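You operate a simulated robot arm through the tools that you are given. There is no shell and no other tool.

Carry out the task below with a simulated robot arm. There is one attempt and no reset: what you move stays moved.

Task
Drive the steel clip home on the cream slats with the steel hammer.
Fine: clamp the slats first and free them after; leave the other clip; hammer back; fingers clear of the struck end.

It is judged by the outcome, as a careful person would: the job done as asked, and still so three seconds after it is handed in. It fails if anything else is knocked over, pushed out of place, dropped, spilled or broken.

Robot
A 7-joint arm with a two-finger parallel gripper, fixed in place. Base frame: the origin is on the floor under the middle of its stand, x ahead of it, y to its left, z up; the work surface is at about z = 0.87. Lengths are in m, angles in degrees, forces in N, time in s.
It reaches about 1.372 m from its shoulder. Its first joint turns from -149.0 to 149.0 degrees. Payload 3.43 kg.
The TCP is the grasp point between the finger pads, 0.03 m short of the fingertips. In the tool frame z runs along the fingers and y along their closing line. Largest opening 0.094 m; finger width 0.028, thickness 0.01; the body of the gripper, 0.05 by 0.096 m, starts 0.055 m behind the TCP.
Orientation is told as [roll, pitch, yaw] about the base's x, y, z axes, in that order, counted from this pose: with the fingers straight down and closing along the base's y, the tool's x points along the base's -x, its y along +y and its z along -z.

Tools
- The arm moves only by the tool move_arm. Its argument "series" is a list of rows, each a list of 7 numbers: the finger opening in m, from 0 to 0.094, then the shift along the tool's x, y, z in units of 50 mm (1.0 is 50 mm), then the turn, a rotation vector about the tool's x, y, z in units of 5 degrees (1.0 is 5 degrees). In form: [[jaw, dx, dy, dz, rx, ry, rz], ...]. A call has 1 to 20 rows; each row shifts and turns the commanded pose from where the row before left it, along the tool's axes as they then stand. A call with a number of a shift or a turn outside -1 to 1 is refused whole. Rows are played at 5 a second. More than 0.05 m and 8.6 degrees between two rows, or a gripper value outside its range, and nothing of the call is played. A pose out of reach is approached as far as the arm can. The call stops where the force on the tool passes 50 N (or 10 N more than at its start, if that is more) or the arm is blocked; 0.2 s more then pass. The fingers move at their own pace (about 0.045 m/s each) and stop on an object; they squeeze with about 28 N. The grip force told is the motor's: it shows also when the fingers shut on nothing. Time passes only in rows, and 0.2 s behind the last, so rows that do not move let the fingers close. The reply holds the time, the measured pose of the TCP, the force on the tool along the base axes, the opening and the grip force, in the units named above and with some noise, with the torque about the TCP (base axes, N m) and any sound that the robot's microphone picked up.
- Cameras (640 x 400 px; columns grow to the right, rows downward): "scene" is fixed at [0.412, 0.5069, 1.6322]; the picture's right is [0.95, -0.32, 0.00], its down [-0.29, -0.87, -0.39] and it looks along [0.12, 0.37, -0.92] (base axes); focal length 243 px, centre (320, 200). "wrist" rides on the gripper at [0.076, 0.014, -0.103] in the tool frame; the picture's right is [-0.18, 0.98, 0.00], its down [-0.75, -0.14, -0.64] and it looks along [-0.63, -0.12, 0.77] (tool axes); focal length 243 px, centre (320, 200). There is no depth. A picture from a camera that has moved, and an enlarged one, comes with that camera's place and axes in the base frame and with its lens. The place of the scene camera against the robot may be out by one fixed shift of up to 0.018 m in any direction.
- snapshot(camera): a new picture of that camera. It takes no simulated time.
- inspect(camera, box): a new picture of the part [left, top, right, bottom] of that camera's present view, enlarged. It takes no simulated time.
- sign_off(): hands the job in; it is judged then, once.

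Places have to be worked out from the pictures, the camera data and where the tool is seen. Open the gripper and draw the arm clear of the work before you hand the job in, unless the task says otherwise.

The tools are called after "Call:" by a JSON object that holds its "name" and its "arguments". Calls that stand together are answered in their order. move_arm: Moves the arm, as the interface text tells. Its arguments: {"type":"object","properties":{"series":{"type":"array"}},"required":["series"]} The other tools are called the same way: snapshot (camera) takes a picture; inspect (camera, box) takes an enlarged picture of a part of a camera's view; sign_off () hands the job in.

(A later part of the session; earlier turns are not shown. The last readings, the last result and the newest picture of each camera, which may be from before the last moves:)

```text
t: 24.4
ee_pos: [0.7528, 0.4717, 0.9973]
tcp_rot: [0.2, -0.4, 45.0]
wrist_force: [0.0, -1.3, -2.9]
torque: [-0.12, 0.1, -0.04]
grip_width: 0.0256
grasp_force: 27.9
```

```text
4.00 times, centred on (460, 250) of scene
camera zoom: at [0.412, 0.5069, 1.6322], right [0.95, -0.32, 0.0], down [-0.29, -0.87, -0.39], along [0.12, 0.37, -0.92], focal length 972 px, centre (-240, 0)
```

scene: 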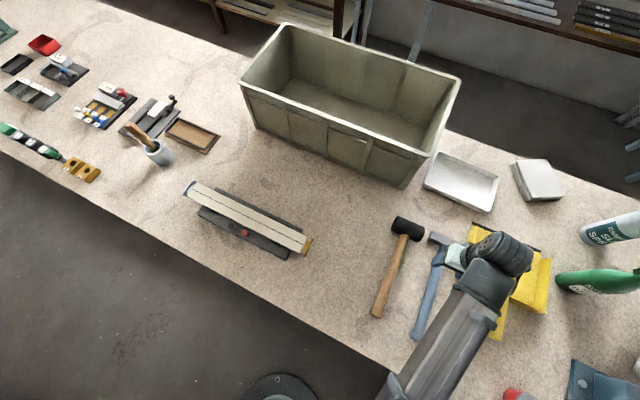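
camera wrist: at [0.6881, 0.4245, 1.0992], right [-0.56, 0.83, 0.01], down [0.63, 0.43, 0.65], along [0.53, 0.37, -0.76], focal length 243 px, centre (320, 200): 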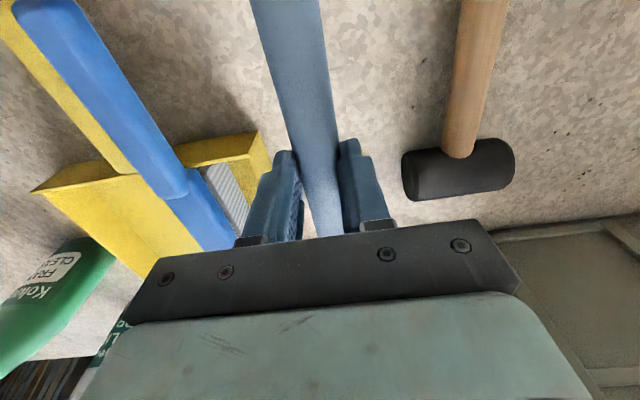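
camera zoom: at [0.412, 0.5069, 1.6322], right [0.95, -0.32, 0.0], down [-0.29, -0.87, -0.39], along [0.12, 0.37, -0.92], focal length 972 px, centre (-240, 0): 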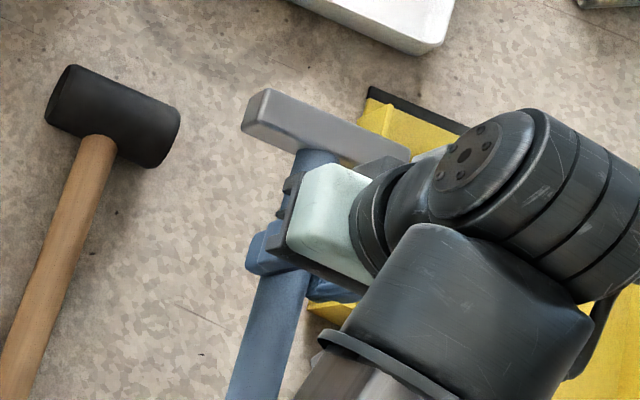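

The hammer is lifted at about 3 N, with its weight about 5 cm ahead of the grip. I'll compare the handle's line in the wrist view with the pre-lift picture to detect any droop.

Call:
{"name": "inspect", "arguments": {"camera": "wrist", "box": [224, 80, 416, 200]}}

Call:
{"name": "snapshot", "arguments": {"camera": "scene"}}

```text
3.33 times, centred on (320, 140) of wrist
camera zoom: at [0.6881, 0.4245, 1.0992], right [-0.56, 0.83, 0.01], down [0.63, 0.43, 0.65], along [0.53, 0.37, -0.76], focal length 809 px, centre (320, 400)
```

zoom: 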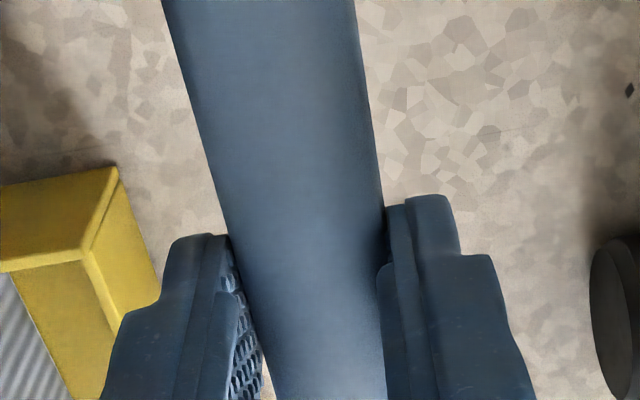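

```text
taken
```

scene: 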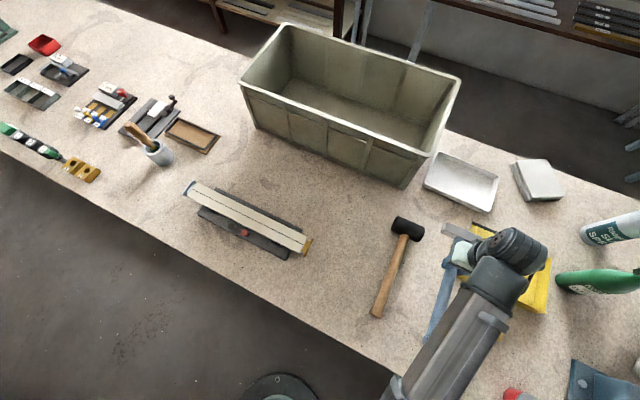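

No droop: the handle line is unchanged in the gripper frame. I'll raise it and carry the hammer at a safe height toward the steel-clip end.

Call:
{"name": "move_arm", "arguments": {"series": [[0.0, 0, 0, -0.7, 0, 0, 0], [0.0, 0, 0, -0.7, 0, 0, 0], [0.0, 0.2, 0.856, 0, 0, 0, 0], [0.0, 0.2, 0.856, 0, 0, 0, 0], [0.0, 0.2, 0.856, 0, 0, 0, 0], [0.0, 0.2, 0.856, 0, 0, 0, 0], [0.0, 0.2, 0.856, 0, 0, 0, 0], [0.0, 0.2, 0.856, 0, 0, 0, 0], [0.0, 0.2, 0.856, 0, 0, 0, 0], [0.0, 0.2, 0.856, 0, 0, 0, 0], [0.0, 0.2, 0.856, 0, 0, 0, 0], [0.0, 0.2, 0.856, 0, 0, 0, 0], [0.0, 0.2, 0.856, 0, 0, 0, 0], [0.0, 0.2, 0.856, 0, 0, 0, 0], [0.0, 0.2, 0.856, 0, 0, 0, 0], [0.0, 0.2, 0.856, 0, 0, 0, 0], [0.0, 0, 0, 0, 0, 0, 0]]}}

Call:
{"name": "snapshot", "arguments": {"camera": "scene"}}

```text
t: 28.0
ee_pos: [0.2306, 0.793, 1.0682]
tcp_rot: [0.4, -0.4, 44.9]
wrist_force: [-1.0, 0.1, -4.4]
torque: [-0.12, 0.09, 0.03]
grip_width: 0.0259
grasp_force: 28.4
```

```text
taken
```

scene: 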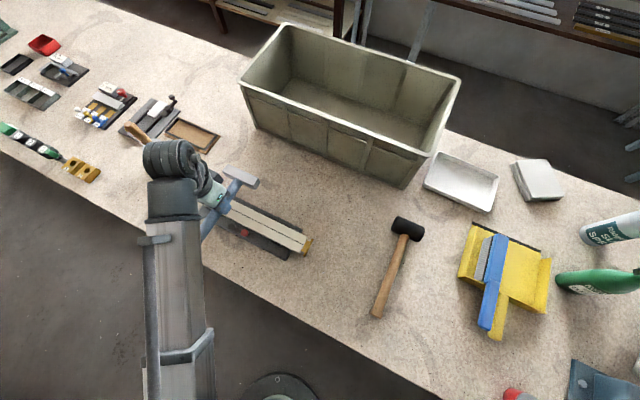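

Carrying on to a stand-off behind the clip (s≈-0.69, r≈0.655), still high.

Call:
{"name": "move_arm", "arguments": {"series": [[0.0, 0.198, 0.836, 0, 0, 0, 0], [0.0, 0.198, 0.836, 0, 0, 0, 0], [0.0, 0.198, 0.836, 0, 0, 0, 0], [0.0, 0.198, 0.836, 0, 0, 0, 0], [0.0, 0.198, 0.836, 0, 0, 0, 0], [0.0, 0.198, 0.836, 0, 0, 0, 0], [0.0, 0.198, 0.836, 0, 0, 0, 0], [0.0, 0, 0, 0, 0, 0, 0]]}}

Call:
{"name": "snapshot", "arguments": {"camera": "scene"}}

Call:
{"name": "snapshot", "arguments": {"camera": "wrist"}}

```text
t: 29.8
ee_pos: [-0.026, 0.952, 1.0714]
tcp_rot: [0.3, -0.4, 45.0]
wrist_force: [-0.2, 0.4, -4.6]
torque: [-0.11, 0.12, 0.03]
grip_width: 0.0255
grasp_force: 27.8
```

```text
taken
```

scene: 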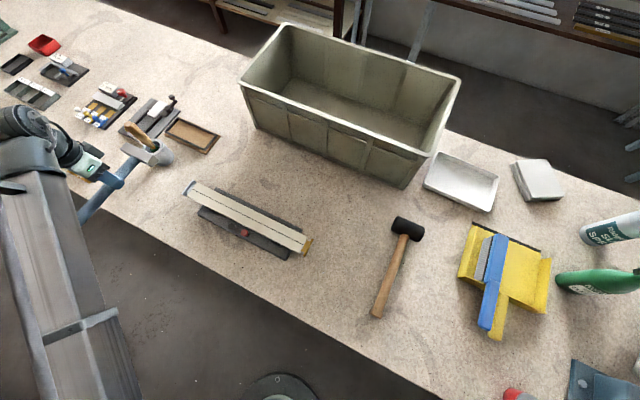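

```text
taken
camera wrist: at [-0.0908, 0.9061, 1.1727], right [-0.56, 0.83, 0.01], down [0.63, 0.43, 0.65], along [0.53, 0.37, -0.76], focal length 243 px, centre (320, 200)
```

wrist: 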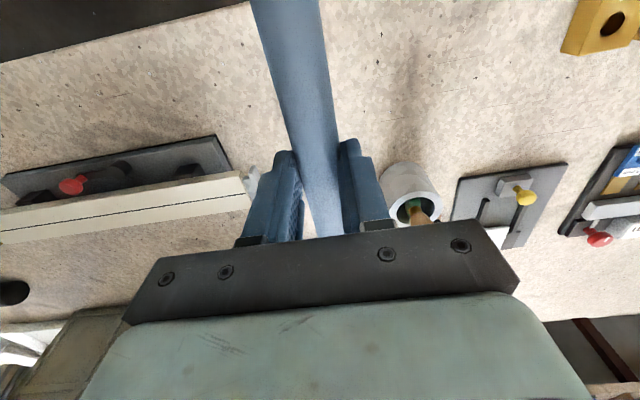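

I'm at stand-off with about 3 cm clearance between the hammer head and the cup. Lowering the head to the clip's height (TCP z≈0.941).

Call:
{"name": "move_arm", "arguments": {"series": [[0.0, 0, 0, 0.8, 0, 0, 0], [0.0, 0, 0, 0.8, 0, 0, 0], [0.0, 0, 0, 0.6, 0, 0, 0], [0.0, 0, 0, 0.4, 0, 0, 0], [0.0, 0, 0, 0, 0, 0, 0]]}}

Call:
{"name": "inspect", "arguments": {"camera": "scene", "box": [100, 110, 260, 210]}}

Call:
{"name": "inspect", "arguments": {"camera": "wrist", "box": [160, 100, 480, 300]}}

```text
t: 31.0
ee_pos: [-0.0249, 0.9543, 0.9406]
tcp_rot: [0.2, -0.4, 45.1]
wrist_force: [0.2, 0.2, -4.5]
torque: [-0.12, 0.14, 0.01]
grip_width: 0.0259
grasp_force: 27.8
```

```text
4.00 times, centred on (180, 160) of scene
camera zoom: at [0.412, 0.5069, 1.6322], right [0.95, -0.32, 0.0], down [-0.29, -0.87, -0.39], along [0.12, 0.37, -0.92], focal length 972 px, centre (880, 360)
```

zoom: 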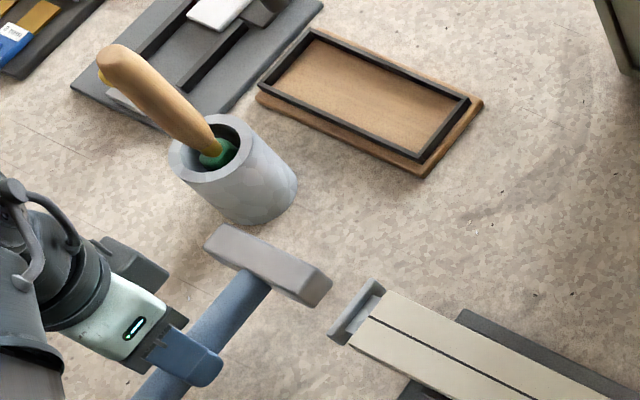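

```text
2.00 times, centred on (320, 200) of wrist
camera zoom: at [-0.0893, 0.9077, 1.0419], right [-0.56, 0.83, 0.01], down [0.63, 0.43, 0.65], along [0.53, 0.37, -0.76], focal length 485 px, centre (320, 200)
```

zoom: 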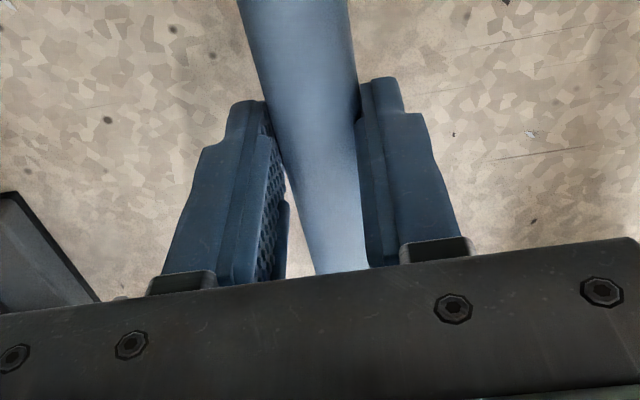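

The view is clear: the hammer head stands off the clip's flange. Zooming to check the r and height alignment.

Call:
{"name": "inspect", "arguments": {"camera": "scene", "box": [146, 160, 210, 200]}}

```text
10.00 times, centred on (178, 180) of scene
camera zoom: at [0.412, 0.5069, 1.6322], right [0.95, -0.32, 0.0], down [-0.29, -0.87, -0.39], along [0.12, 0.37, -0.92], focal length 2429 px, centre (1740, 400)
```

zoom: 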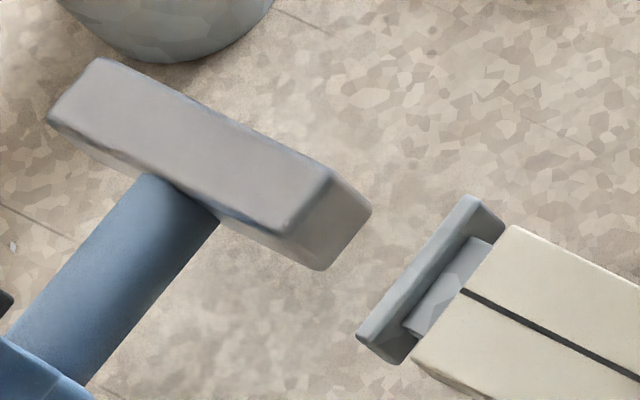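

Alignment is good, with the head about 2.5 mm too far out. I'll trim that and give a first measured blow: a 50 mm stroke ending about 6 mm past expected contact, then an immediate retreat.

Call:
{"name": "move_arm", "arguments": {"series": [[0.0, 0.05, 0.03, 0, 0, 0, 0], [0.0, 0, 0, 0, 0, 0, 0], [0.0, 0, -1.0, 0, 0, 0, 0], [0.0, 0, 0.6, 0, 0, 0, 0], [0.0, 0, 0.4, 0, 0, 0, 0]]}}

Call:
{"name": "inspect", "arguments": {"camera": "scene", "box": [146, 160, 210, 200]}}

Call:
{"name": "inspect", "arguments": {"camera": "wrist", "box": [160, 100, 480, 300]}}

```text
t: 32.2
ee_pos: [-0.0265, 0.9516, 0.9388]
tcp_rot: [0.3, -0.3, 45.1]
wrist_force: [0.0, -1.3, -4.6]
torque: [-0.12, 0.12, 0.04]
grip_width: 0.0255
grasp_force: 27.5
```

```text
10.00 times, centred on (178, 180) of scene
camera zoom: at [0.412, 0.5069, 1.6322], right [0.95, -0.32, 0.0], down [-0.29, -0.87, -0.39], along [0.12, 0.37, -0.92], focal length 2429 px, centre (1740, 400)
```

zoom: 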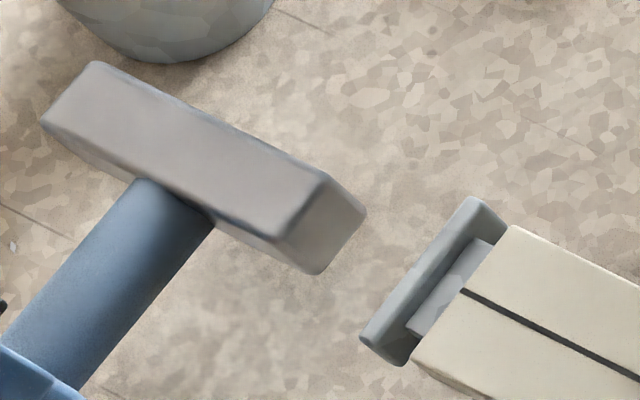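

```text
2.00 times, centred on (320, 200) of wrist
camera zoom: at [-0.0917, 0.9073, 1.041], right [-0.56, 0.83, 0.01], down [0.63, 0.43, 0.65], along [0.53, 0.37, -0.76], focal length 485 px, centre (320, 200)
```

zoom: 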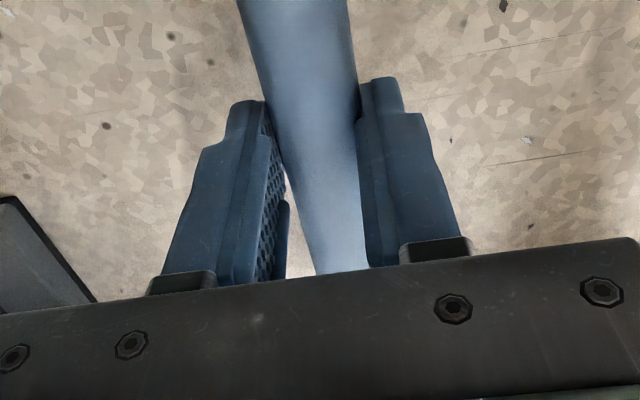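

The clip moved in by about 2 mm, and the hammer held true in the grip. The slats stayed put. I'll repeat, starting 4 mm further forward.

Call:
{"name": "move_arm", "arguments": {"series": [[0.0, 0, -0.08, 0, 0, 0, 0], [0.0, 0, 0, 0, 0, 0, 0], [0.0, 0, -1.0, 0, 0, 0, 0], [0.0, 0, 0.6, 0, 0, 0, 0], [0.0, 0, 0.4, 0, 0, 0, 0], [0.0, 0, 0, 0, 0, 0, 0]]}}

Call:
{"name": "inspect", "arguments": {"camera": "scene", "box": [146, 160, 210, 200]}}

```text
t: 33.6
ee_pos: [-0.0254, 0.9508, 0.9409]
tcp_rot: [0.2, -0.3, 45.0]
wrist_force: [0.5, -0.8, -4.3]
torque: [-0.16, 0.14, 0.02]
grip_width: 0.0258
grasp_force: 27.7
```

```text
10.00 times, centred on (178, 180) of scene
camera zoom: at [0.412, 0.5069, 1.6322], right [0.95, -0.32, 0.0], down [-0.29, -0.87, -0.39], along [0.12, 0.37, -0.92], focal length 2429 px, centre (1740, 400)
```

zoom: 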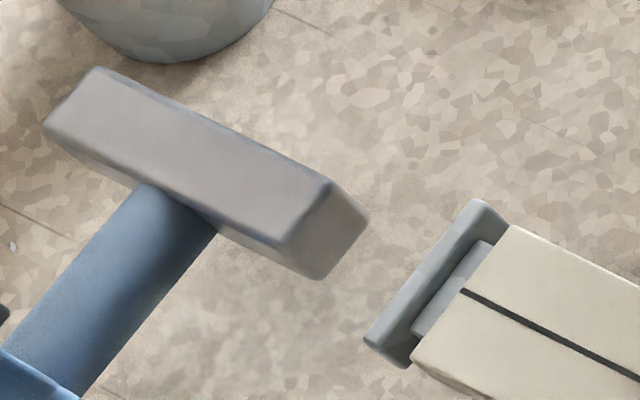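

Another 1.5–2 mm gained and everything else is steady. I'll give two more blows, each starting a little further forward.

Call:
{"name": "move_arm", "arguments": {"series": [[0.0, 0, -0.06, 0, 0, 0, 0], [0.0, 0, 0, 0, 0, 0, 0], [0.0, 0, -1.0, 0, 0, 0, 0], [0.0, 0, 0.6, 0, 0, 0, 0], [0.0, 0, 0.36, 0, 0, 0, 0], [0.0, 0, 0, 0, 0, 0, 0], [0.0, 0, -1.0, 0, 0, 0, 0], [0.0, 0, 0.6, 0, 0, 0, 0], [0.0, 0, 0.4, 0, 0, 0, 0], [0.0, 0, 0, 0, 0, 0, 0]]}}

Call:
{"name": "inspect", "arguments": {"camera": "scene", "box": [146, 160, 210, 200]}}

Call:
{"name": "snapshot", "arguments": {"camera": "scene"}}

```text
t: 35.8
ee_pos: [-0.0191, 0.9464, 0.9404]
tcp_rot: [0.3, -0.4, 45.1]
wrist_force: [-0.2, -0.1, -4.7]
torque: [-0.14, 0.12, -0.04]
grip_width: 0.0258
grasp_force: 28.2
```

```text
10.00 times, centred on (178, 180) of scene
camera zoom: at [0.412, 0.5069, 1.6322], right [0.95, -0.32, 0.0], down [-0.29, -0.87, -0.39], along [0.12, 0.37, -0.92], focal length 2429 px, centre (1740, 400)
```

zoom: 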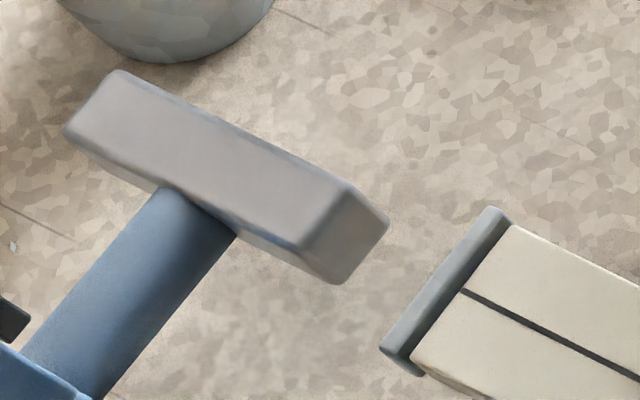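

```text
taken
```

scene: 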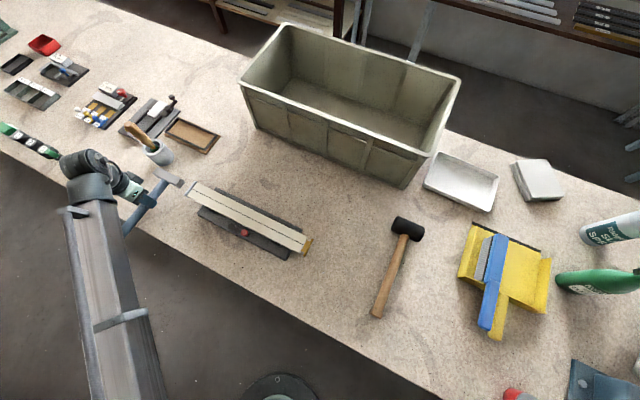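

The flange jumped about 6 mm and now looks nearly seated, with the slats unmoved. I'll zoom in further to check for a remaining gap.

Call:
{"name": "inspect", "arguments": {"camera": "scene", "box": [176, 174, 208, 202]}}

Call:
{"name": "inspect", "arguments": {"camera": "scene", "box": [290, 230, 322, 260]}}

```text
14.29 times, centred on (192, 188) of scene
camera zoom: at [0.412, 0.5069, 1.6322], right [0.95, -0.32, 0.0], down [-0.29, -0.87, -0.39], along [0.12, 0.37, -0.92], focal length 3470 px, centre (2149, 371)
```

zoom: 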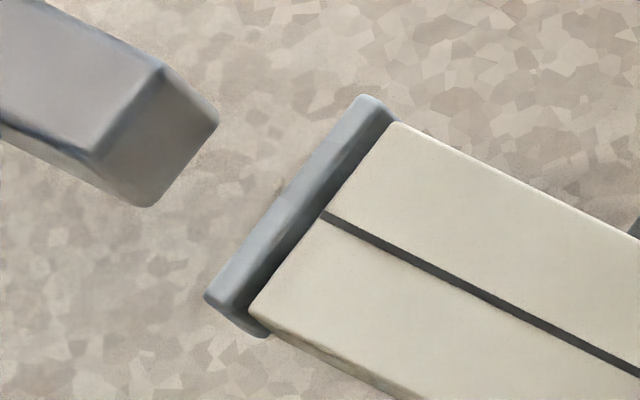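

```text
13.33 times, centred on (306, 245) of scene
camera zoom: at [0.412, 0.5069, 1.6322], right [0.95, -0.32, 0.0], down [-0.29, -0.87, -0.39], along [0.12, 0.37, -0.92], focal length 3239 px, centre (507, -400)
```

zoom: 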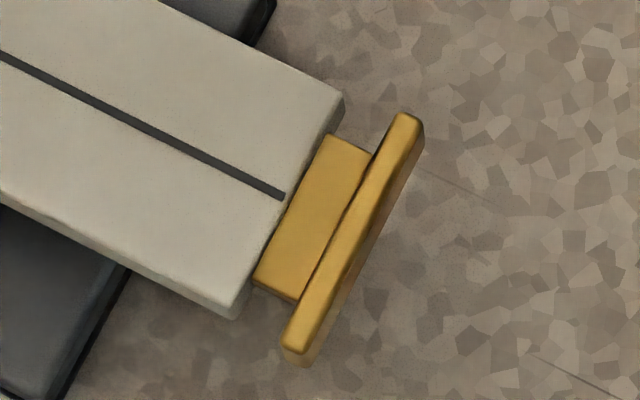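

A thin dark strip may still be a small gap. I'll give one more blow from the same start and see whether the flange moves any further.

Call:
{"name": "move_arm", "arguments": {"series": [[0.0, 0, 0, 0, 0, 0, 0], [0.0, 0, -1.0, 0, 0, 0, 0], [0.0, 0, 0.6, 0, 0, 0, 0], [0.0, 0, 0.4, 0, 0, 0, 0], [0.0, 0, 0, 0, 0, 0, 0]]}}

Call:
{"name": "inspect", "arguments": {"camera": "scene", "box": [176, 174, 208, 202]}}

```text
t: 37.0
ee_pos: [-0.0229, 0.9447, 0.9405]
tcp_rot: [0.2, -0.3, 44.9]
wrist_force: [0.4, -0.6, -3.5]
torque: [-0.13, 0.12, 0.02]
grip_width: 0.0256
grasp_force: 28.3
```

```text
14.29 times, centred on (192, 188) of scene
camera zoom: at [0.412, 0.5069, 1.6322], right [0.95, -0.32, 0.0], down [-0.29, -0.87, -0.39], along [0.12, 0.37, -0.92], focal length 3470 px, centre (2149, 371)
```

zoom: 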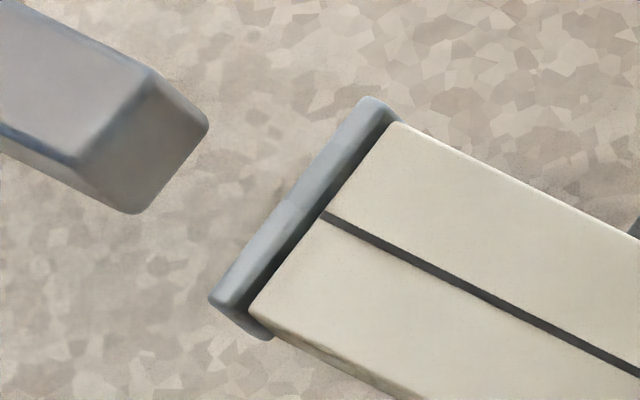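

It still moved about 1 mm, so it was not yet home. Two more blows, starting a bit further forward.

Call:
{"name": "move_arm", "arguments": {"series": [[0.0, 0, -0.05, 0, 0, 0, 0], [0.0, 0, 0, 0, 0, 0, 0], [0.0, 0, -1.0, 0, 0, 0, 0], [0.0, 0, 0.6, 0, 0, 0, 0], [0.0, 0, 0.4, 0, 0, 0, 0], [0.0, 0, 0, 0, 0, 0, 0], [0.0, 0, -1.0, 0, 0, 0, 0], [0.0, 0, 0.6, 0, 0, 0, 0], [0.0, 0, 0.4, 0, 0, 0, 0], [0.0, 0, 0, 0, 0, 0, 0]]}}

Call:
{"name": "inspect", "arguments": {"camera": "scene", "box": [176, 174, 208, 202]}}

```text
t: 39.2
ee_pos: [-0.0223, 0.9446, 0.9399]
tcp_rot: [0.2, -0.4, 45.1]
wrist_force: [-0.4, 0.3, -3.2]
torque: [-0.11, 0.12, -0.03]
grip_width: 0.0256
grasp_force: 28.3
```

```text
14.29 times, centred on (192, 188) of scene
camera zoom: at [0.412, 0.5069, 1.6322], right [0.95, -0.32, 0.0], down [-0.29, -0.87, -0.39], along [0.12, 0.37, -0.92], focal length 3470 px, centre (2149, 371)
```

zoom: 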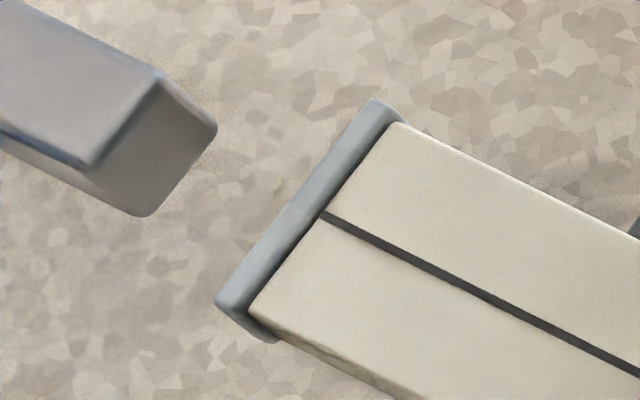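

Gap is thinner still. I'll check that the handle hasn't rotated in the grip before more blows.

Call:
{"name": "inspect", "arguments": {"camera": "wrist", "box": [160, 100, 480, 300]}}

Call:
{"name": "inspect", "arguments": {"camera": "scene", "box": [146, 160, 210, 200]}}

```text
2.00 times, centred on (320, 200) of wrist
camera zoom: at [-0.0858, 0.8982, 1.0417], right [-0.56, 0.83, 0.01], down [0.63, 0.43, 0.65], along [0.53, 0.37, -0.76], focal length 485 px, centre (320, 200)
```

zoom: 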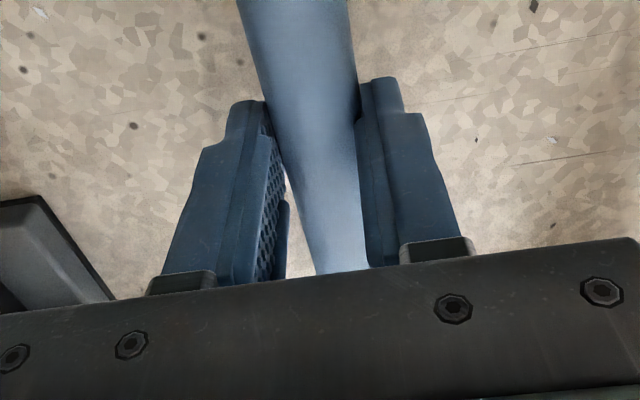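

```text
10.00 times, centred on (178, 180) of scene
camera zoom: at [0.412, 0.5069, 1.6322], right [0.95, -0.32, 0.0], down [-0.29, -0.87, -0.39], along [0.12, 0.37, -0.92], focal length 2429 px, centre (1740, 400)
```

zoom: 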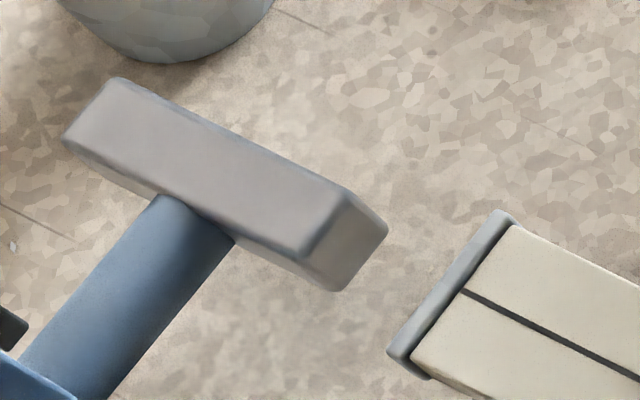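

The handle is still straight in the grip and the head is centred on the flange. Two more blows.

Call:
{"name": "move_arm", "arguments": {"series": [[0.0, 0, -0.06, 0, 0, 0, 0], [0.0, 0, 0, 0, 0, 0, 0], [0.0, 0, -1.0, 0, 0, 0, 0], [0.0, 0, 0.6, 0, 0, 0, 0], [0.0, 0, 0.4, 0, 0, 0, 0], [0.0, 0, 0, 0, 0, 0, 0], [0.0, 0, -1.0, 0, 0, 0, 0], [0.0, 0, 0.6, 0, 0, 0, 0], [0.0, 0, 0.4, 0, 0, 0, 0], [0.0, 0, 0, 0, 0, 0, 0]]}}

Call:
{"name": "inspect", "arguments": {"camera": "scene", "box": [176, 174, 208, 202]}}

```text
t: 41.4
ee_pos: [-0.0177, 0.9425, 0.9384]
tcp_rot: [0.4, -0.5, 45.1]
wrist_force: [-0.3, 0.2, -4.2]
torque: [-0.13, 0.16, -0.02]
grip_width: 0.0258
grasp_force: 27.6
```

```text
14.29 times, centred on (192, 188) of scene
camera zoom: at [0.412, 0.5069, 1.6322], right [0.95, -0.32, 0.0], down [-0.29, -0.87, -0.39], along [0.12, 0.37, -0.92], focal length 3470 px, centre (2149, 371)
```

zoom: 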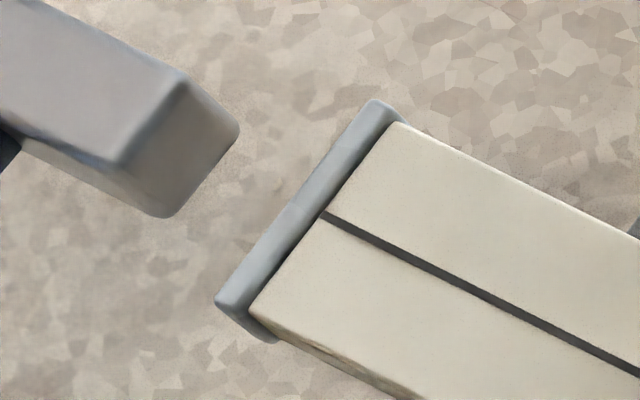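

No further movement over two blows with deeper strokes, and total travel is about 12 mm, so it appears home. I'll back off, lift the hammer, and use the wrist camera from above to confirm the gap is closed before leaving.

Call:
{"name": "move_arm", "arguments": {"series": [[0.0, 0, 0.3, 0, 0, 0, 0], [0.0, 0, 0, -0.7, 0, 0, 0], [0.0, 0, 0, -0.9, 0, 0, 0], [0.0, 0, 0, -0.9, 0, 0, 0], [0.0, 0, -0.8, -0.2, 0, 0, 0], [0.0, 0, -0.9, 0, 0, 0, 0], [0.0, 0, -0.9, 0, 0, 0, 0], [0.0, 0, -0.9, 0, 0, 0, 0], [0.0, 0, -0.6, 0, 0, 0, 0], [0.0, 0, 0, 0, 0, 0, 0]]}}

Call:
{"name": "snapshot", "arguments": {"camera": "wrist"}}

Call:
{"name": "inspect", "arguments": {"camera": "wrist", "box": [360, 80, 520, 180]}}

```text
t: 43.6
ee_pos: [0.1174, 0.8076, 1.076]
tcp_rot: [0.3, -0.4, 45.0]
wrist_force: [0.5, -0.2, -4.3]
torque: [-0.11, 0.14, 0.01]
grip_width: 0.0259
grasp_force: 28.0
```

```text
taken
camera wrist: at [0.0528, 0.7621, 1.1782], right [-0.57, 0.82, 0.01], down [0.63, 0.43, 0.65], along [0.53, 0.37, -0.76], focal length 243 px, centre (320, 200)
```

wrist: 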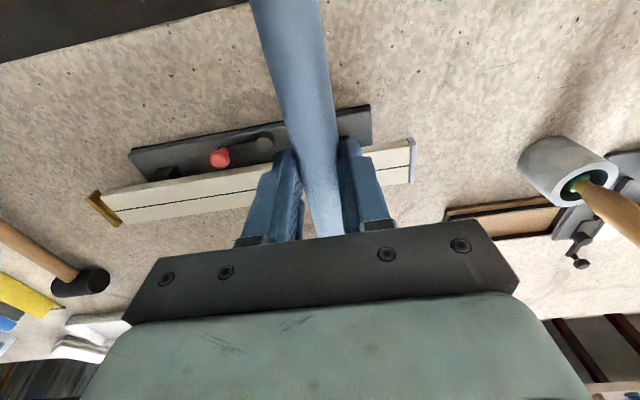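

```text
4.00 times, centred on (440, 130) of wrist
camera zoom: at [0.0528, 0.7621, 1.1782], right [-0.57, 0.82, 0.01], down [0.63, 0.43, 0.65], along [0.53, 0.37, -0.76], focal length 970 px, centre (-160, 480)
```

zoom: 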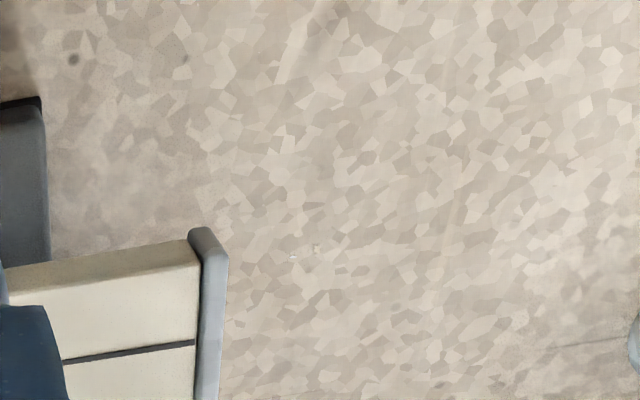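

Call:
{"name": "inspect", "arguments": {"camera": "wrist", "box": [380, 125, 444, 195]}}

Call:
{"name": "inspect", "arguments": {"camera": "wrist", "box": [76, 180, 140, 235]}}

```text
5.71 times, centred on (412, 160) of wrist
camera zoom: at [0.0528, 0.7621, 1.1782], right [-0.57, 0.82, 0.01], down [0.63, 0.43, 0.65], along [0.53, 0.37, -0.76], focal length 1386 px, centre (-206, 429)
```

zoom: 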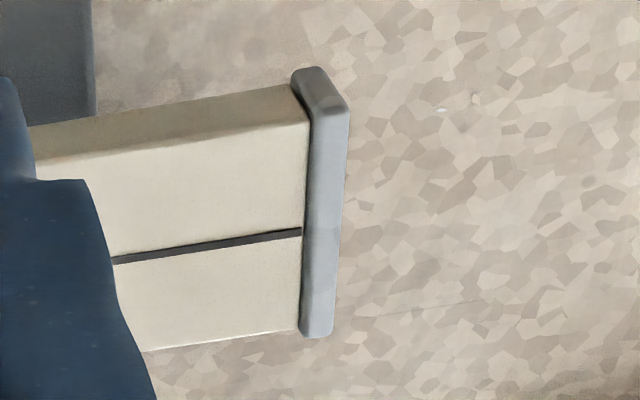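

```text
7.27 times, centred on (108, 208) of wrist
camera zoom: at [0.0528, 0.7621, 1.1782], right [-0.57, 0.82, 0.01], down [0.63, 0.43, 0.65], along [0.53, 0.37, -0.76], focal length 1764 px, centre (1862, 146)
```

zoom: 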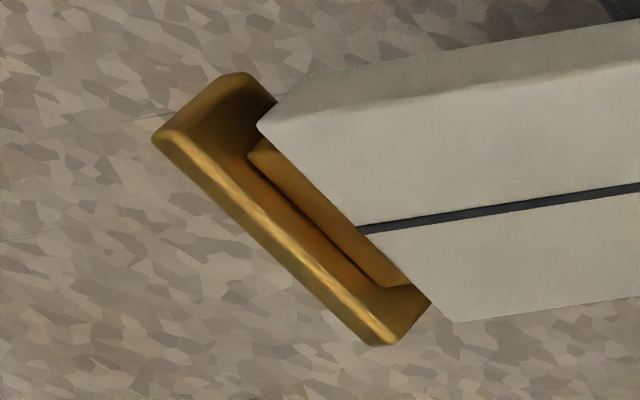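

The flange sits flush against the slat end with no plug showing, and the yellow clip is untouched. Now I'll carry the hammer back to its original spot at a safe height.

Call:
{"name": "move_arm", "arguments": {"series": [[0.0, -0.264, -0.859, 0, 0, 0, 0], [0.0, -0.264, -0.859, 0, 0, 0, 0], [0.0, -0.264, -0.859, 0, 0, 0, 0], [0.0, -0.264, -0.859, 0, 0, 0, 0], [0.0, -0.264, -0.859, 0, 0, 0, 0], [0.0, -0.264, -0.859, 0, 0, 0, 0], [0.0, -0.264, -0.859, 0, 0, 0, 0], [0.0, -0.264, -0.859, 0, 0, 0, 0], [0.0, -0.264, -0.859, 0, 0, 0, 0], [0.0, -0.264, -0.859, 0, 0, 0, 0], [0.0, -0.264, -0.859, 0, 0, 0, 0], [0.0, -0.264, -0.859, 0, 0, 0, 0], [0.0, -0.264, -0.859, 0, 0, 0, 0], [0.0, -0.264, -0.859, 0, 0, 0, 0], [0.0, -0.264, -0.859, 0, 0, 0, 0], [0.0, -0.264, -0.859, 0, 0, 0, 0], [0.0, 0, 0, 0, 0, 0, 0], [0.0, 0, 0, 0, 0, 0, 0]]}}

Call:
{"name": "snapshot", "arguments": {"camera": "scene"}}

Call:
{"name": "snapshot", "arguments": {"camera": "wrist"}}

```text
t: 47.4
ee_pos: [0.7515, 0.4685, 1.0741]
tcp_rot: [0.4, -0.4, 44.9]
wrist_force: [0.8, -0.8, -4.2]
torque: [-0.13, 0.15, 0.01]
grip_width: 0.0256
grasp_force: 28.2
```

```text
taken
```

scene: 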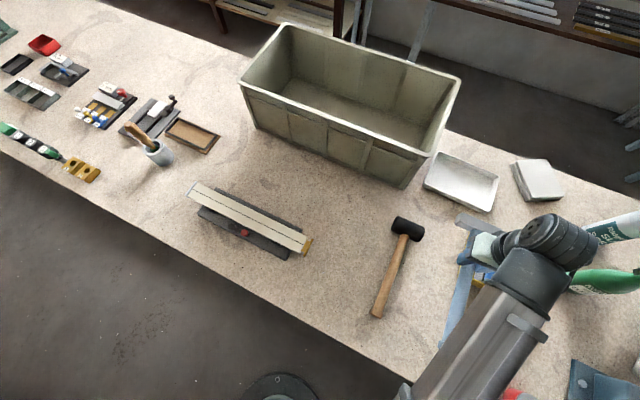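

```text
taken
camera wrist: at [0.6878, 0.4231, 1.1757], right [-0.56, 0.83, 0.01], down [0.63, 0.43, 0.65], along [0.53, 0.37, -0.76], focal length 243 px, centre (320, 200)
```

wrist: 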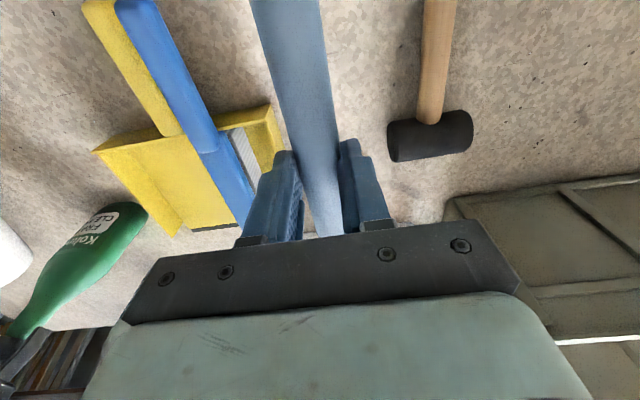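

I'm within about 1.5 mm of the original column. I'll trim and lower most of the way, then check clearance with the dustpan before setting down.

Call:
{"name": "move_arm", "arguments": {"series": [[0.0, -0.03, 0.018, 0, 0, 0, 0], [0.0, 0, 0, 0.8, 0, 0, 0], [0.0, 0, 0, 0.8, 0, 0, 0], [0.0, 0, 0, 0.7, 0, 0, 0], [0.0, 0, 0, 0.4, 0, 0, 0], [0.0, 0, 0, 0, 0, 0, 0], [0.0, 0, 0, 0, 0, 0, 0]]}}

Call:
{"name": "inspect", "arguments": {"camera": "scene", "box": [400, 210, 528, 290]}}

Call:
{"name": "inspect", "arguments": {"camera": "wrist", "box": [224, 80, 416, 200]}}

```text
t: 49.0
ee_pos: [0.7523, 0.4721, 0.9359]
tcp_rot: [0.3, -0.3, 45.0]
wrist_force: [0.0, 0.2, -4.2]
torque: [-0.12, 0.11, 0.03]
grip_width: 0.0257
grasp_force: 27.8
```

```text
5.00 times, centred on (464, 250) of scene
camera zoom: at [0.412, 0.5069, 1.6322], right [0.95, -0.32, 0.0], down [-0.29, -0.87, -0.39], along [0.12, 0.37, -0.92], focal length 1214 px, centre (-400, -50)
```

zoom: 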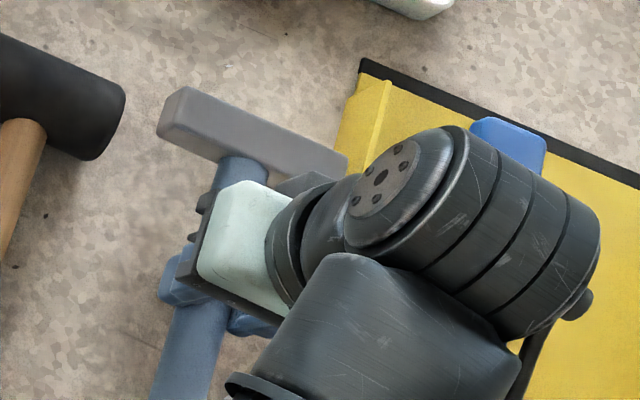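

```text
3.33 times, centred on (320, 140) of wrist
camera zoom: at [0.6889, 0.4253, 1.0385], right [-0.56, 0.83, 0.01], down [0.63, 0.43, 0.65], along [0.53, 0.37, -0.76], focal length 809 px, centre (320, 400)
```

zoom: 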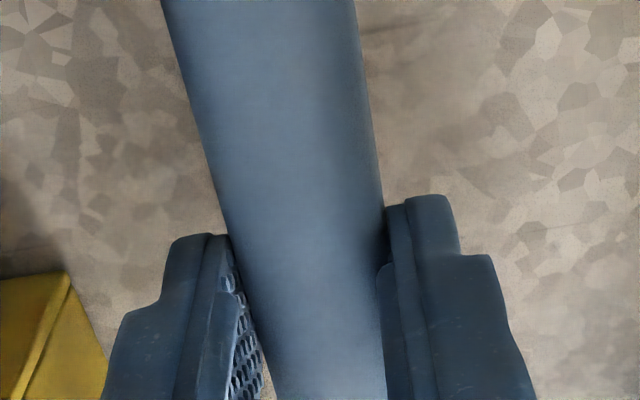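

Position matches the original pickup within a millimetre. Lowering the last 30 mm gently onto the bench.

Call:
{"name": "move_arm", "arguments": {"series": [[0.0, 0, 0, 0.25, 0, 0, 0], [0.0, 0, 0, 0.2, 0, 0, 0], [0.0, 0, 0, 0.1, 0, 0, 0], [0.0, 0, 0, 0.04, 0, 0, 0], [0.0, 0, 0, 0, 0, 0, 0]]}}

Call:
{"name": "inspect", "arguments": {"camera": "scene", "box": [400, 210, 528, 290]}}

```text
t: 50.2
ee_pos: [0.7517, 0.4724, 0.908]
tcp_rot: [0.3, -0.6, 45.0]
wrist_force: [-1.3, 0.4, 6.9]
torque: [0.51, -0.78, 0.04]
grip_width: 0.0259
grasp_force: 27.8
```

```text
5.00 times, centred on (464, 250) of scene
camera zoom: at [0.412, 0.5069, 1.6322], right [0.95, -0.32, 0.0], down [-0.29, -0.87, -0.39], along [0.12, 0.37, -0.92], focal length 1214 px, centre (-400, -50)
```

zoom: 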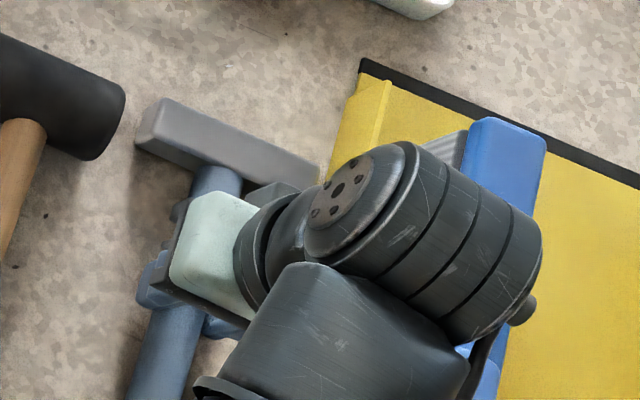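

The head is resting on the bench and its image position matches the original. Releasing and rising straight up.

Call:
{"name": "move_arm", "arguments": {"series": [[0.03, 0, 0, -0.02, 0, 0, 0], [0.048, 0, 0, 0, 0, 0, 0], [0.05, 0, 0, 0, 0, 0, 0], [0.05, 0, 0, 0, 0, 0, 0]]}}

Call:
{"name": "inspect", "arguments": {"camera": "wrist", "box": [224, 80, 416, 200]}}

```text
t: 51.2
ee_pos: [0.7528, 0.4722, 0.9073]
tcp_rot: [0.4, -0.3, 45.1]
wrist_force: [1.0, -0.9, -0.6]
torque: [0.03, 0.01, -0.01]
grip_width: 0.0501
grasp_force: 0.1
```

```text
3.33 times, centred on (320, 140) of wrist
camera zoom: at [0.6885, 0.4269, 1.0099], right [-0.56, 0.83, 0.01], down [0.63, 0.43, 0.65], along [0.53, 0.37, -0.76], focal length 809 px, centre (320, 400)
```

zoom: 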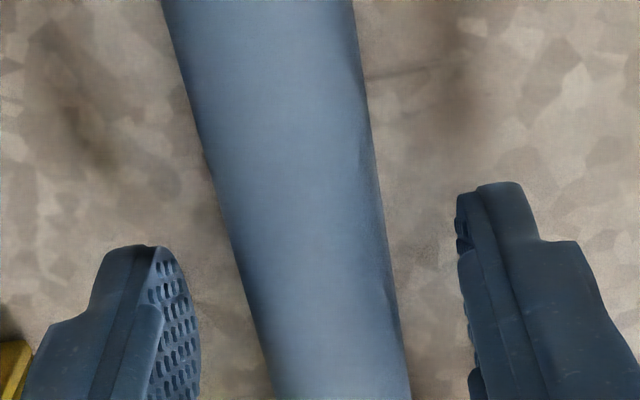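

Both fingers are clear of the handle. Rising vertically and checking the hammer's resting place.

Call:
{"name": "move_arm", "arguments": {"series": [[0.05, 0, 0, -0.4, 0, 0, 0], [0.05, 0, 0, -0.9, 0, 0, 0], [0.05, 0, 0, -0.9, 0, 0, 0], [0.05, 0, 0, -0.9, 0, 0, 0], [0.05, 0.2, 0.8, 0, 0, 0, 0], [0.05, 0.2, 0.9, 0, 0, 0, 0], [0.05, 0.2, 0.9, 0, 0, 0, 0], [0.05, 0.2, 0.9, 0, 0, 0, 0], [0.05, 0.2, 0.9, 0, 0, 0, 0], [0.05, 0.2, 0.9, 0, 0, 0, 0], [0.05, 0, 0, 0, 0, 0, 0]]}}

Call:
{"name": "snapshot", "arguments": {"camera": "scene"}}

Call:
{"name": "inspect", "arguments": {"camera": "scene", "box": [360, 200, 570, 350]}}

```text
t: 53.6
ee_pos: [0.5236, 0.6161, 1.0642]
tcp_rot: [0.4, -0.4, 45.0]
wrist_force: [0.6, 0.0, 0.2]
torque: [0.01, 0.01, -0.02]
grip_width: 0.0501
grasp_force: 0.0
```

```text
taken
```

scene: 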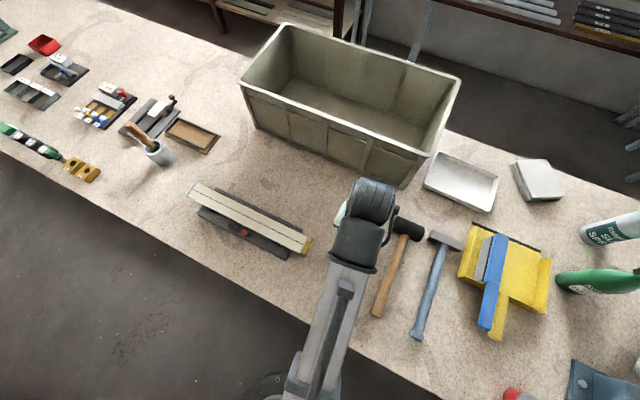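

```text
2.67 times, centred on (465, 275) of scene
camera zoom: at [0.412, 0.5069, 1.6322], right [0.95, -0.32, 0.0], down [-0.29, -0.87, -0.39], along [0.12, 0.37, -0.92], focal length 648 px, centre (-67, 0)
```

zoom: 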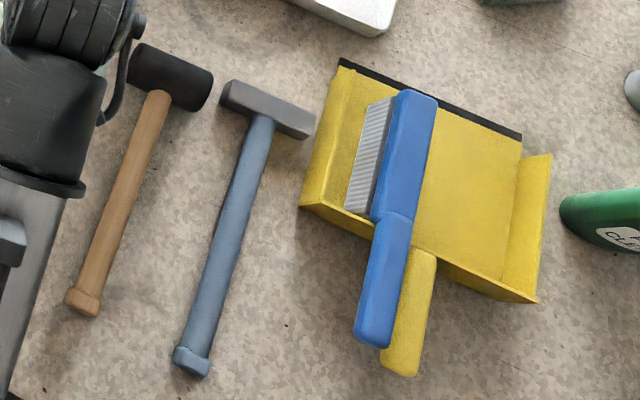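

The hammer is back where it was, and the mallet and dustpan are undisturbed. Next I'll move over the clamp lever to free the slats.

Call:
{"name": "move_arm", "arguments": {"series": [[0.05, 0.241, 0.874, -0.047, 0, 0, 0], [0.05, 0.241, 0.874, -0.047, 0, 0, 0], [0.05, 0.241, 0.874, -0.047, 0, 0, 0], [0.05, 0.241, 0.874, -0.047, 0, 0, 0], [0.05, 0.241, 0.874, -0.047, 0, 0, 0], [0.05, 0.241, 0.874, -0.047, 0, 0, 0], [0.05, 0.241, 0.874, -0.047, 0, 0, 0], [0.05, 0, 0, 0, 0, 0, 0]]}}

Call:
{"name": "snapshot", "arguments": {"camera": "wrist"}}

Call:
{"name": "inspect", "arguments": {"camera": "wrist", "box": [220, 0, 428, 130]}}

```text
t: 55.4
ee_pos: [0.2497, 0.7729, 1.0824]
tcp_rot: [0.2, -0.3, 45.0]
wrist_force: [0.6, -0.6, -0.4]
torque: [0.0, -0.01, -0.03]
grip_width: 0.0501
grasp_force: 0.1
```

```text
taken
camera wrist: at [0.1851, 0.7277, 1.185], right [-0.56, 0.83, 0.01], down [0.63, 0.43, 0.65], along [0.53, 0.37, -0.76], focal length 243 px, centre (320, 200)
```

wrist: 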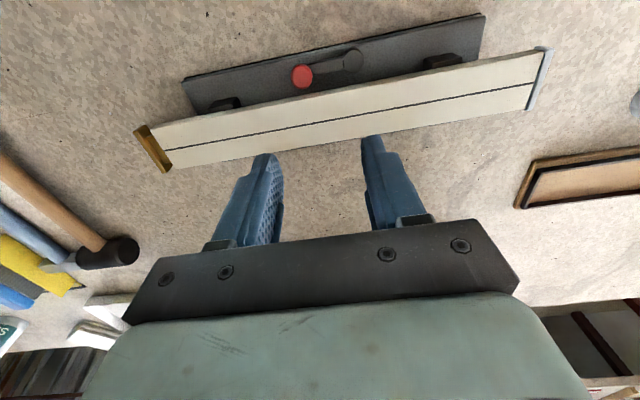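

```text
3.08 times, centred on (324, 65) of wrist
camera zoom: at [0.1851, 0.7277, 1.185], right [-0.56, 0.83, 0.01], down [0.63, 0.43, 0.65], along [0.53, 0.37, -0.76], focal length 746 px, centre (308, 615)
```

zoom: 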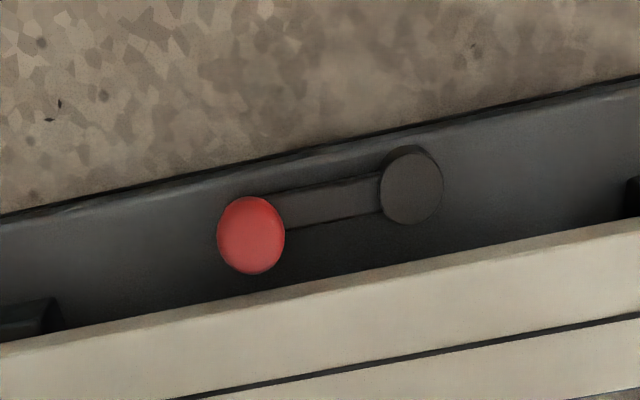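

The lever is unchanged with the knob at s≈-0.3545, r≈0.702. I'll take a quick high-zoom look at the steel clip's seating from this angle too.

Call:
{"name": "inspect", "arguments": {"camera": "wrist", "box": [510, 35, 574, 115]}}

Call:
{"name": "inspect", "arguments": {"camera": "scene", "box": [176, 174, 208, 202]}}

```text
5.00 times, centred on (542, 75) of wrist
camera zoom: at [0.1851, 0.7277, 1.185], right [-0.56, 0.83, 0.01], down [0.63, 0.43, 0.65], along [0.53, 0.37, -0.76], focal length 1213 px, centre (-790, 825)
```

zoom: 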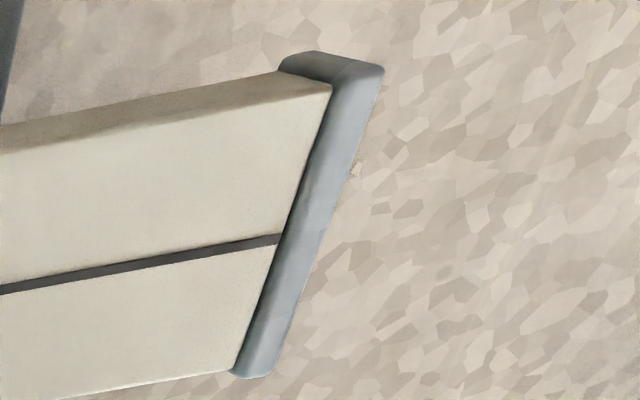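

```text
14.29 times, centred on (192, 188) of scene
camera zoom: at [0.412, 0.5069, 1.6322], right [0.95, -0.32, 0.0], down [-0.29, -0.87, -0.39], along [0.12, 0.37, -0.92], focal length 3470 px, centre (2149, 371)
```

zoom: 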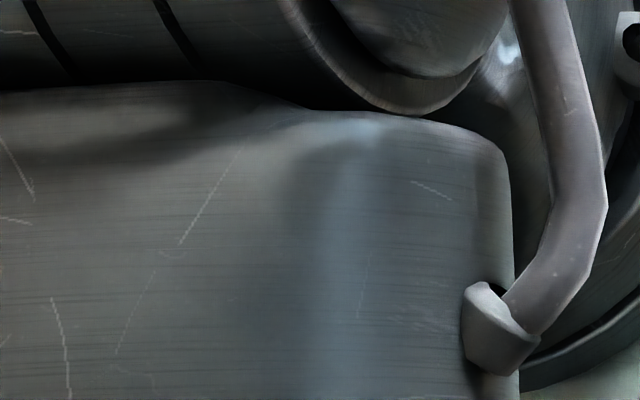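

The flange inner edge meets the slat end all along, so it's home. Now I'll descend to straddle the knob (fingers kept about 1 cm off the slats), then grip it to draw the lever back open.

Call:
{"name": "move_arm", "arguments": {"series": [[0.042, 0.26, -0.155, 0.4, 0, 0, 0], [0.042, 0.26, -0.155, 0.4, 0, 0, 0], [0.042, 0, 0, 0.8, 0, 0, 0], [0.042, 0, 0, 0.7, 0, 0, 0], [0.042, 0, 0, 0.4, 0, 0, 0], [0.042, 0, 0, 0.2, 0, 0, 0], [0.042, 0, 0, 0, 0, 0, 0]]}}

Call:
{"name": "inspect", "arguments": {"camera": "wrist", "box": [200, 100, 440, 250]}}

```text
t: 57.0
ee_pos: [0.2387, 0.7439, 0.9374]
tcp_rot: [0.4, -0.4, 45.0]
wrist_force: [-0.4, 0.0, -0.1]
torque: [-0.01, -0.01, 0.03]
grip_width: 0.042
grasp_force: 0.0
```

```text
2.67 times, centred on (320, 175) of wrist
camera zoom: at [0.1747, 0.6978, 1.0391], right [-0.56, 0.83, 0.01], down [0.63, 0.43, 0.65], along [0.53, 0.37, -0.76], focal length 647 px, centre (320, 267)
```

zoom: 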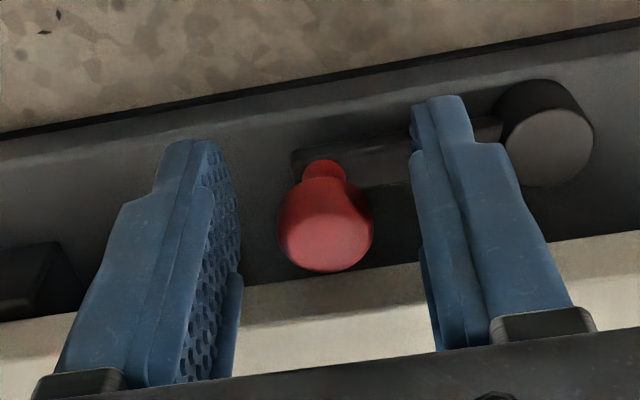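

The knob is centred between the fingers. Lowering slightly and closing on it.

Call:
{"name": "move_arm", "arguments": {"series": [[0.042, 0, 0, 0.15, 0, 0, 0], [0.03, 0, 0, 0, 0, 0, 0], [0.01, 0, 0, 0, 0, 0, 0], [0.01, 0, 0, 0, 0, 0, 0], [0.01, 0, 0, 0, 0, 0, 0]]}}

Call:
{"name": "inspect", "arguments": {"camera": "wrist", "box": [200, 100, 440, 250]}}

```text
t: 58.2
ee_pos: [0.2413, 0.744, 0.9306]
tcp_rot: [0.2, -0.5, 44.9]
wrist_force: [3.4, -1.3, 21.2]
torque: [0.05, 0.0, -0.09]
grip_width: 0.0214
grasp_force: 28.0
```

```text
2.67 times, centred on (320, 175) of wrist
camera zoom: at [0.1755, 0.6979, 1.0326], right [-0.56, 0.83, 0.01], down [0.63, 0.43, 0.65], along [0.53, 0.37, -0.76], focal length 647 px, centre (320, 267)
```

zoom: 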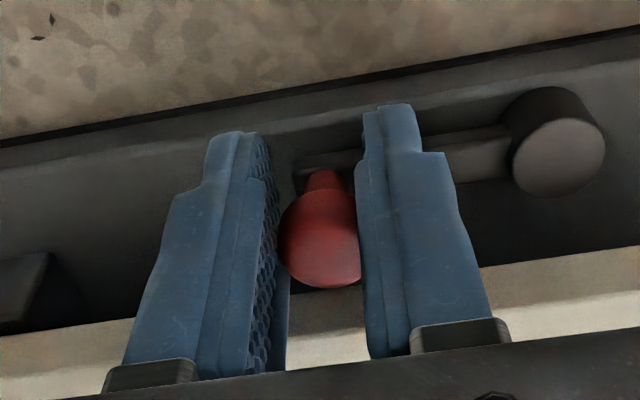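

The knob is gripped at 21.4 mm. I'll ease up 1.5 mm to relieve the vertical load and start drawing the knob toward the robot along its arc.

Call:
{"name": "move_arm", "arguments": {"series": [[0.01, 0, 0, -0.03, 0, 0, 0], [0.01, 0.1, 0.01, 0, 0, 0, 0], [0.01, 0.088, 0.01, 0, 0, 0, 0], [0.01, 0, 0, 0, 0, 0, 0]]}}

Call:
{"name": "inspect", "arguments": {"camera": "wrist", "box": [200, 100, 440, 250]}}

```text
t: 59.2
ee_pos: [0.2321, 0.7381, 0.9297]
tcp_rot: [0.2, -0.3, 45.1]
wrist_force: [11.2, -10.9, 0.0]
torque: [0.35, -0.66, -0.26]
grip_width: 0.0216
grasp_force: 27.6
```

```text
2.67 times, centred on (320, 175) of wrist
camera zoom: at [0.1683, 0.6918, 1.0328], right [-0.56, 0.83, 0.0], down [0.63, 0.43, 0.65], along [0.53, 0.37, -0.76], focal length 647 px, centre (320, 267)
```

zoom: 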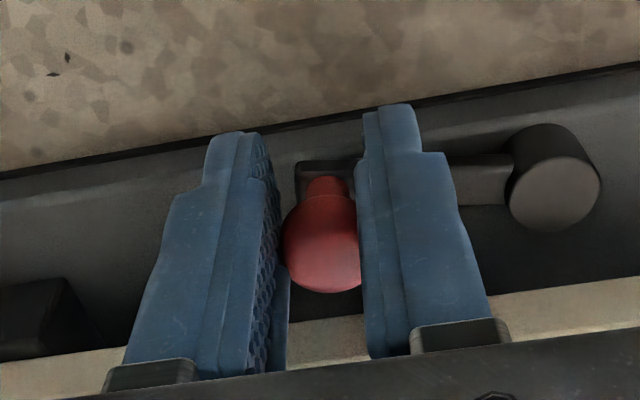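

The lever is opening. A 15 N sideways pull shows I'm slightly too far to −s, so I'll correct for that in the next steps.

Call:
{"name": "move_arm", "arguments": {"series": [[0.01, 0, -0.03, 0, 0, 0, 0], [0.01, 0.09, 0.022, 0, 0, 0, 0], [0.01, 0.09, 0.026, 0, 0, 0, 0], [0.01, 0, 0, 0, 0, 0, 0]]}}

```text
t: 60.2
ee_pos: [0.2261, 0.7319, 0.9308]
tcp_rot: [0.2, -0.4, 45.1]
wrist_force: [8.7, -5.3, 0.2]
torque: [0.09, -0.33, -0.34]
grip_width: 0.0216
grasp_force: 28.1
```

The sideways load is down to 10 N and the lever is following. Continuing along the arc.

Call:
{"name": "move_arm", "arguments": {"series": [[0.01, 0.085, 0.025, 0, 0, 0, 0], [0.01, 0.085, 0.035, 0, 0, 0, 0], [0.01, 0.077, 0.05, 0, 0, 0, 0], [0.01, 0.077, 0.055, 0, 0, 0, 0], [0.01, 0, 0, 0, 0, 0, 0]]}}

Call:
{"name": "inspect", "arguments": {"camera": "wrist", "box": [200, 100, 440, 250]}}

```text
t: 61.4
ee_pos: [0.2098, 0.7246, 0.9305]
tcp_rot: [0.3, -0.3, 44.9]
wrist_force: [7.7, -28.8, 3.6]
torque: [0.16, -0.56, -0.47]
grip_width: 0.0215
grasp_force: 28.4
```

```text
2.67 times, centred on (320, 175) of wrist
camera zoom: at [0.1448, 0.6799, 1.0328], right [-0.56, 0.83, 0.0], down [0.63, 0.43, 0.65], along [0.53, 0.37, -0.76], focal length 647 px, centre (320, 267)
```

zoom: 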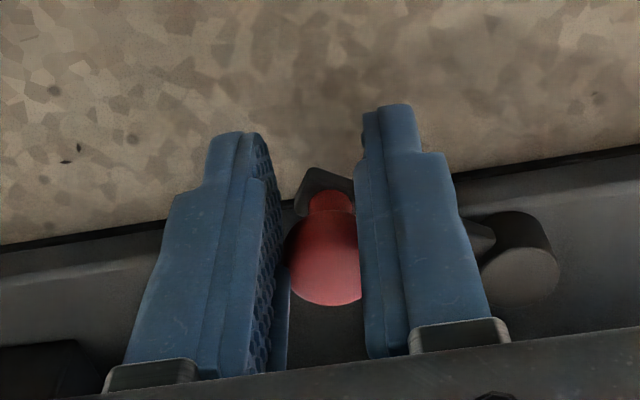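

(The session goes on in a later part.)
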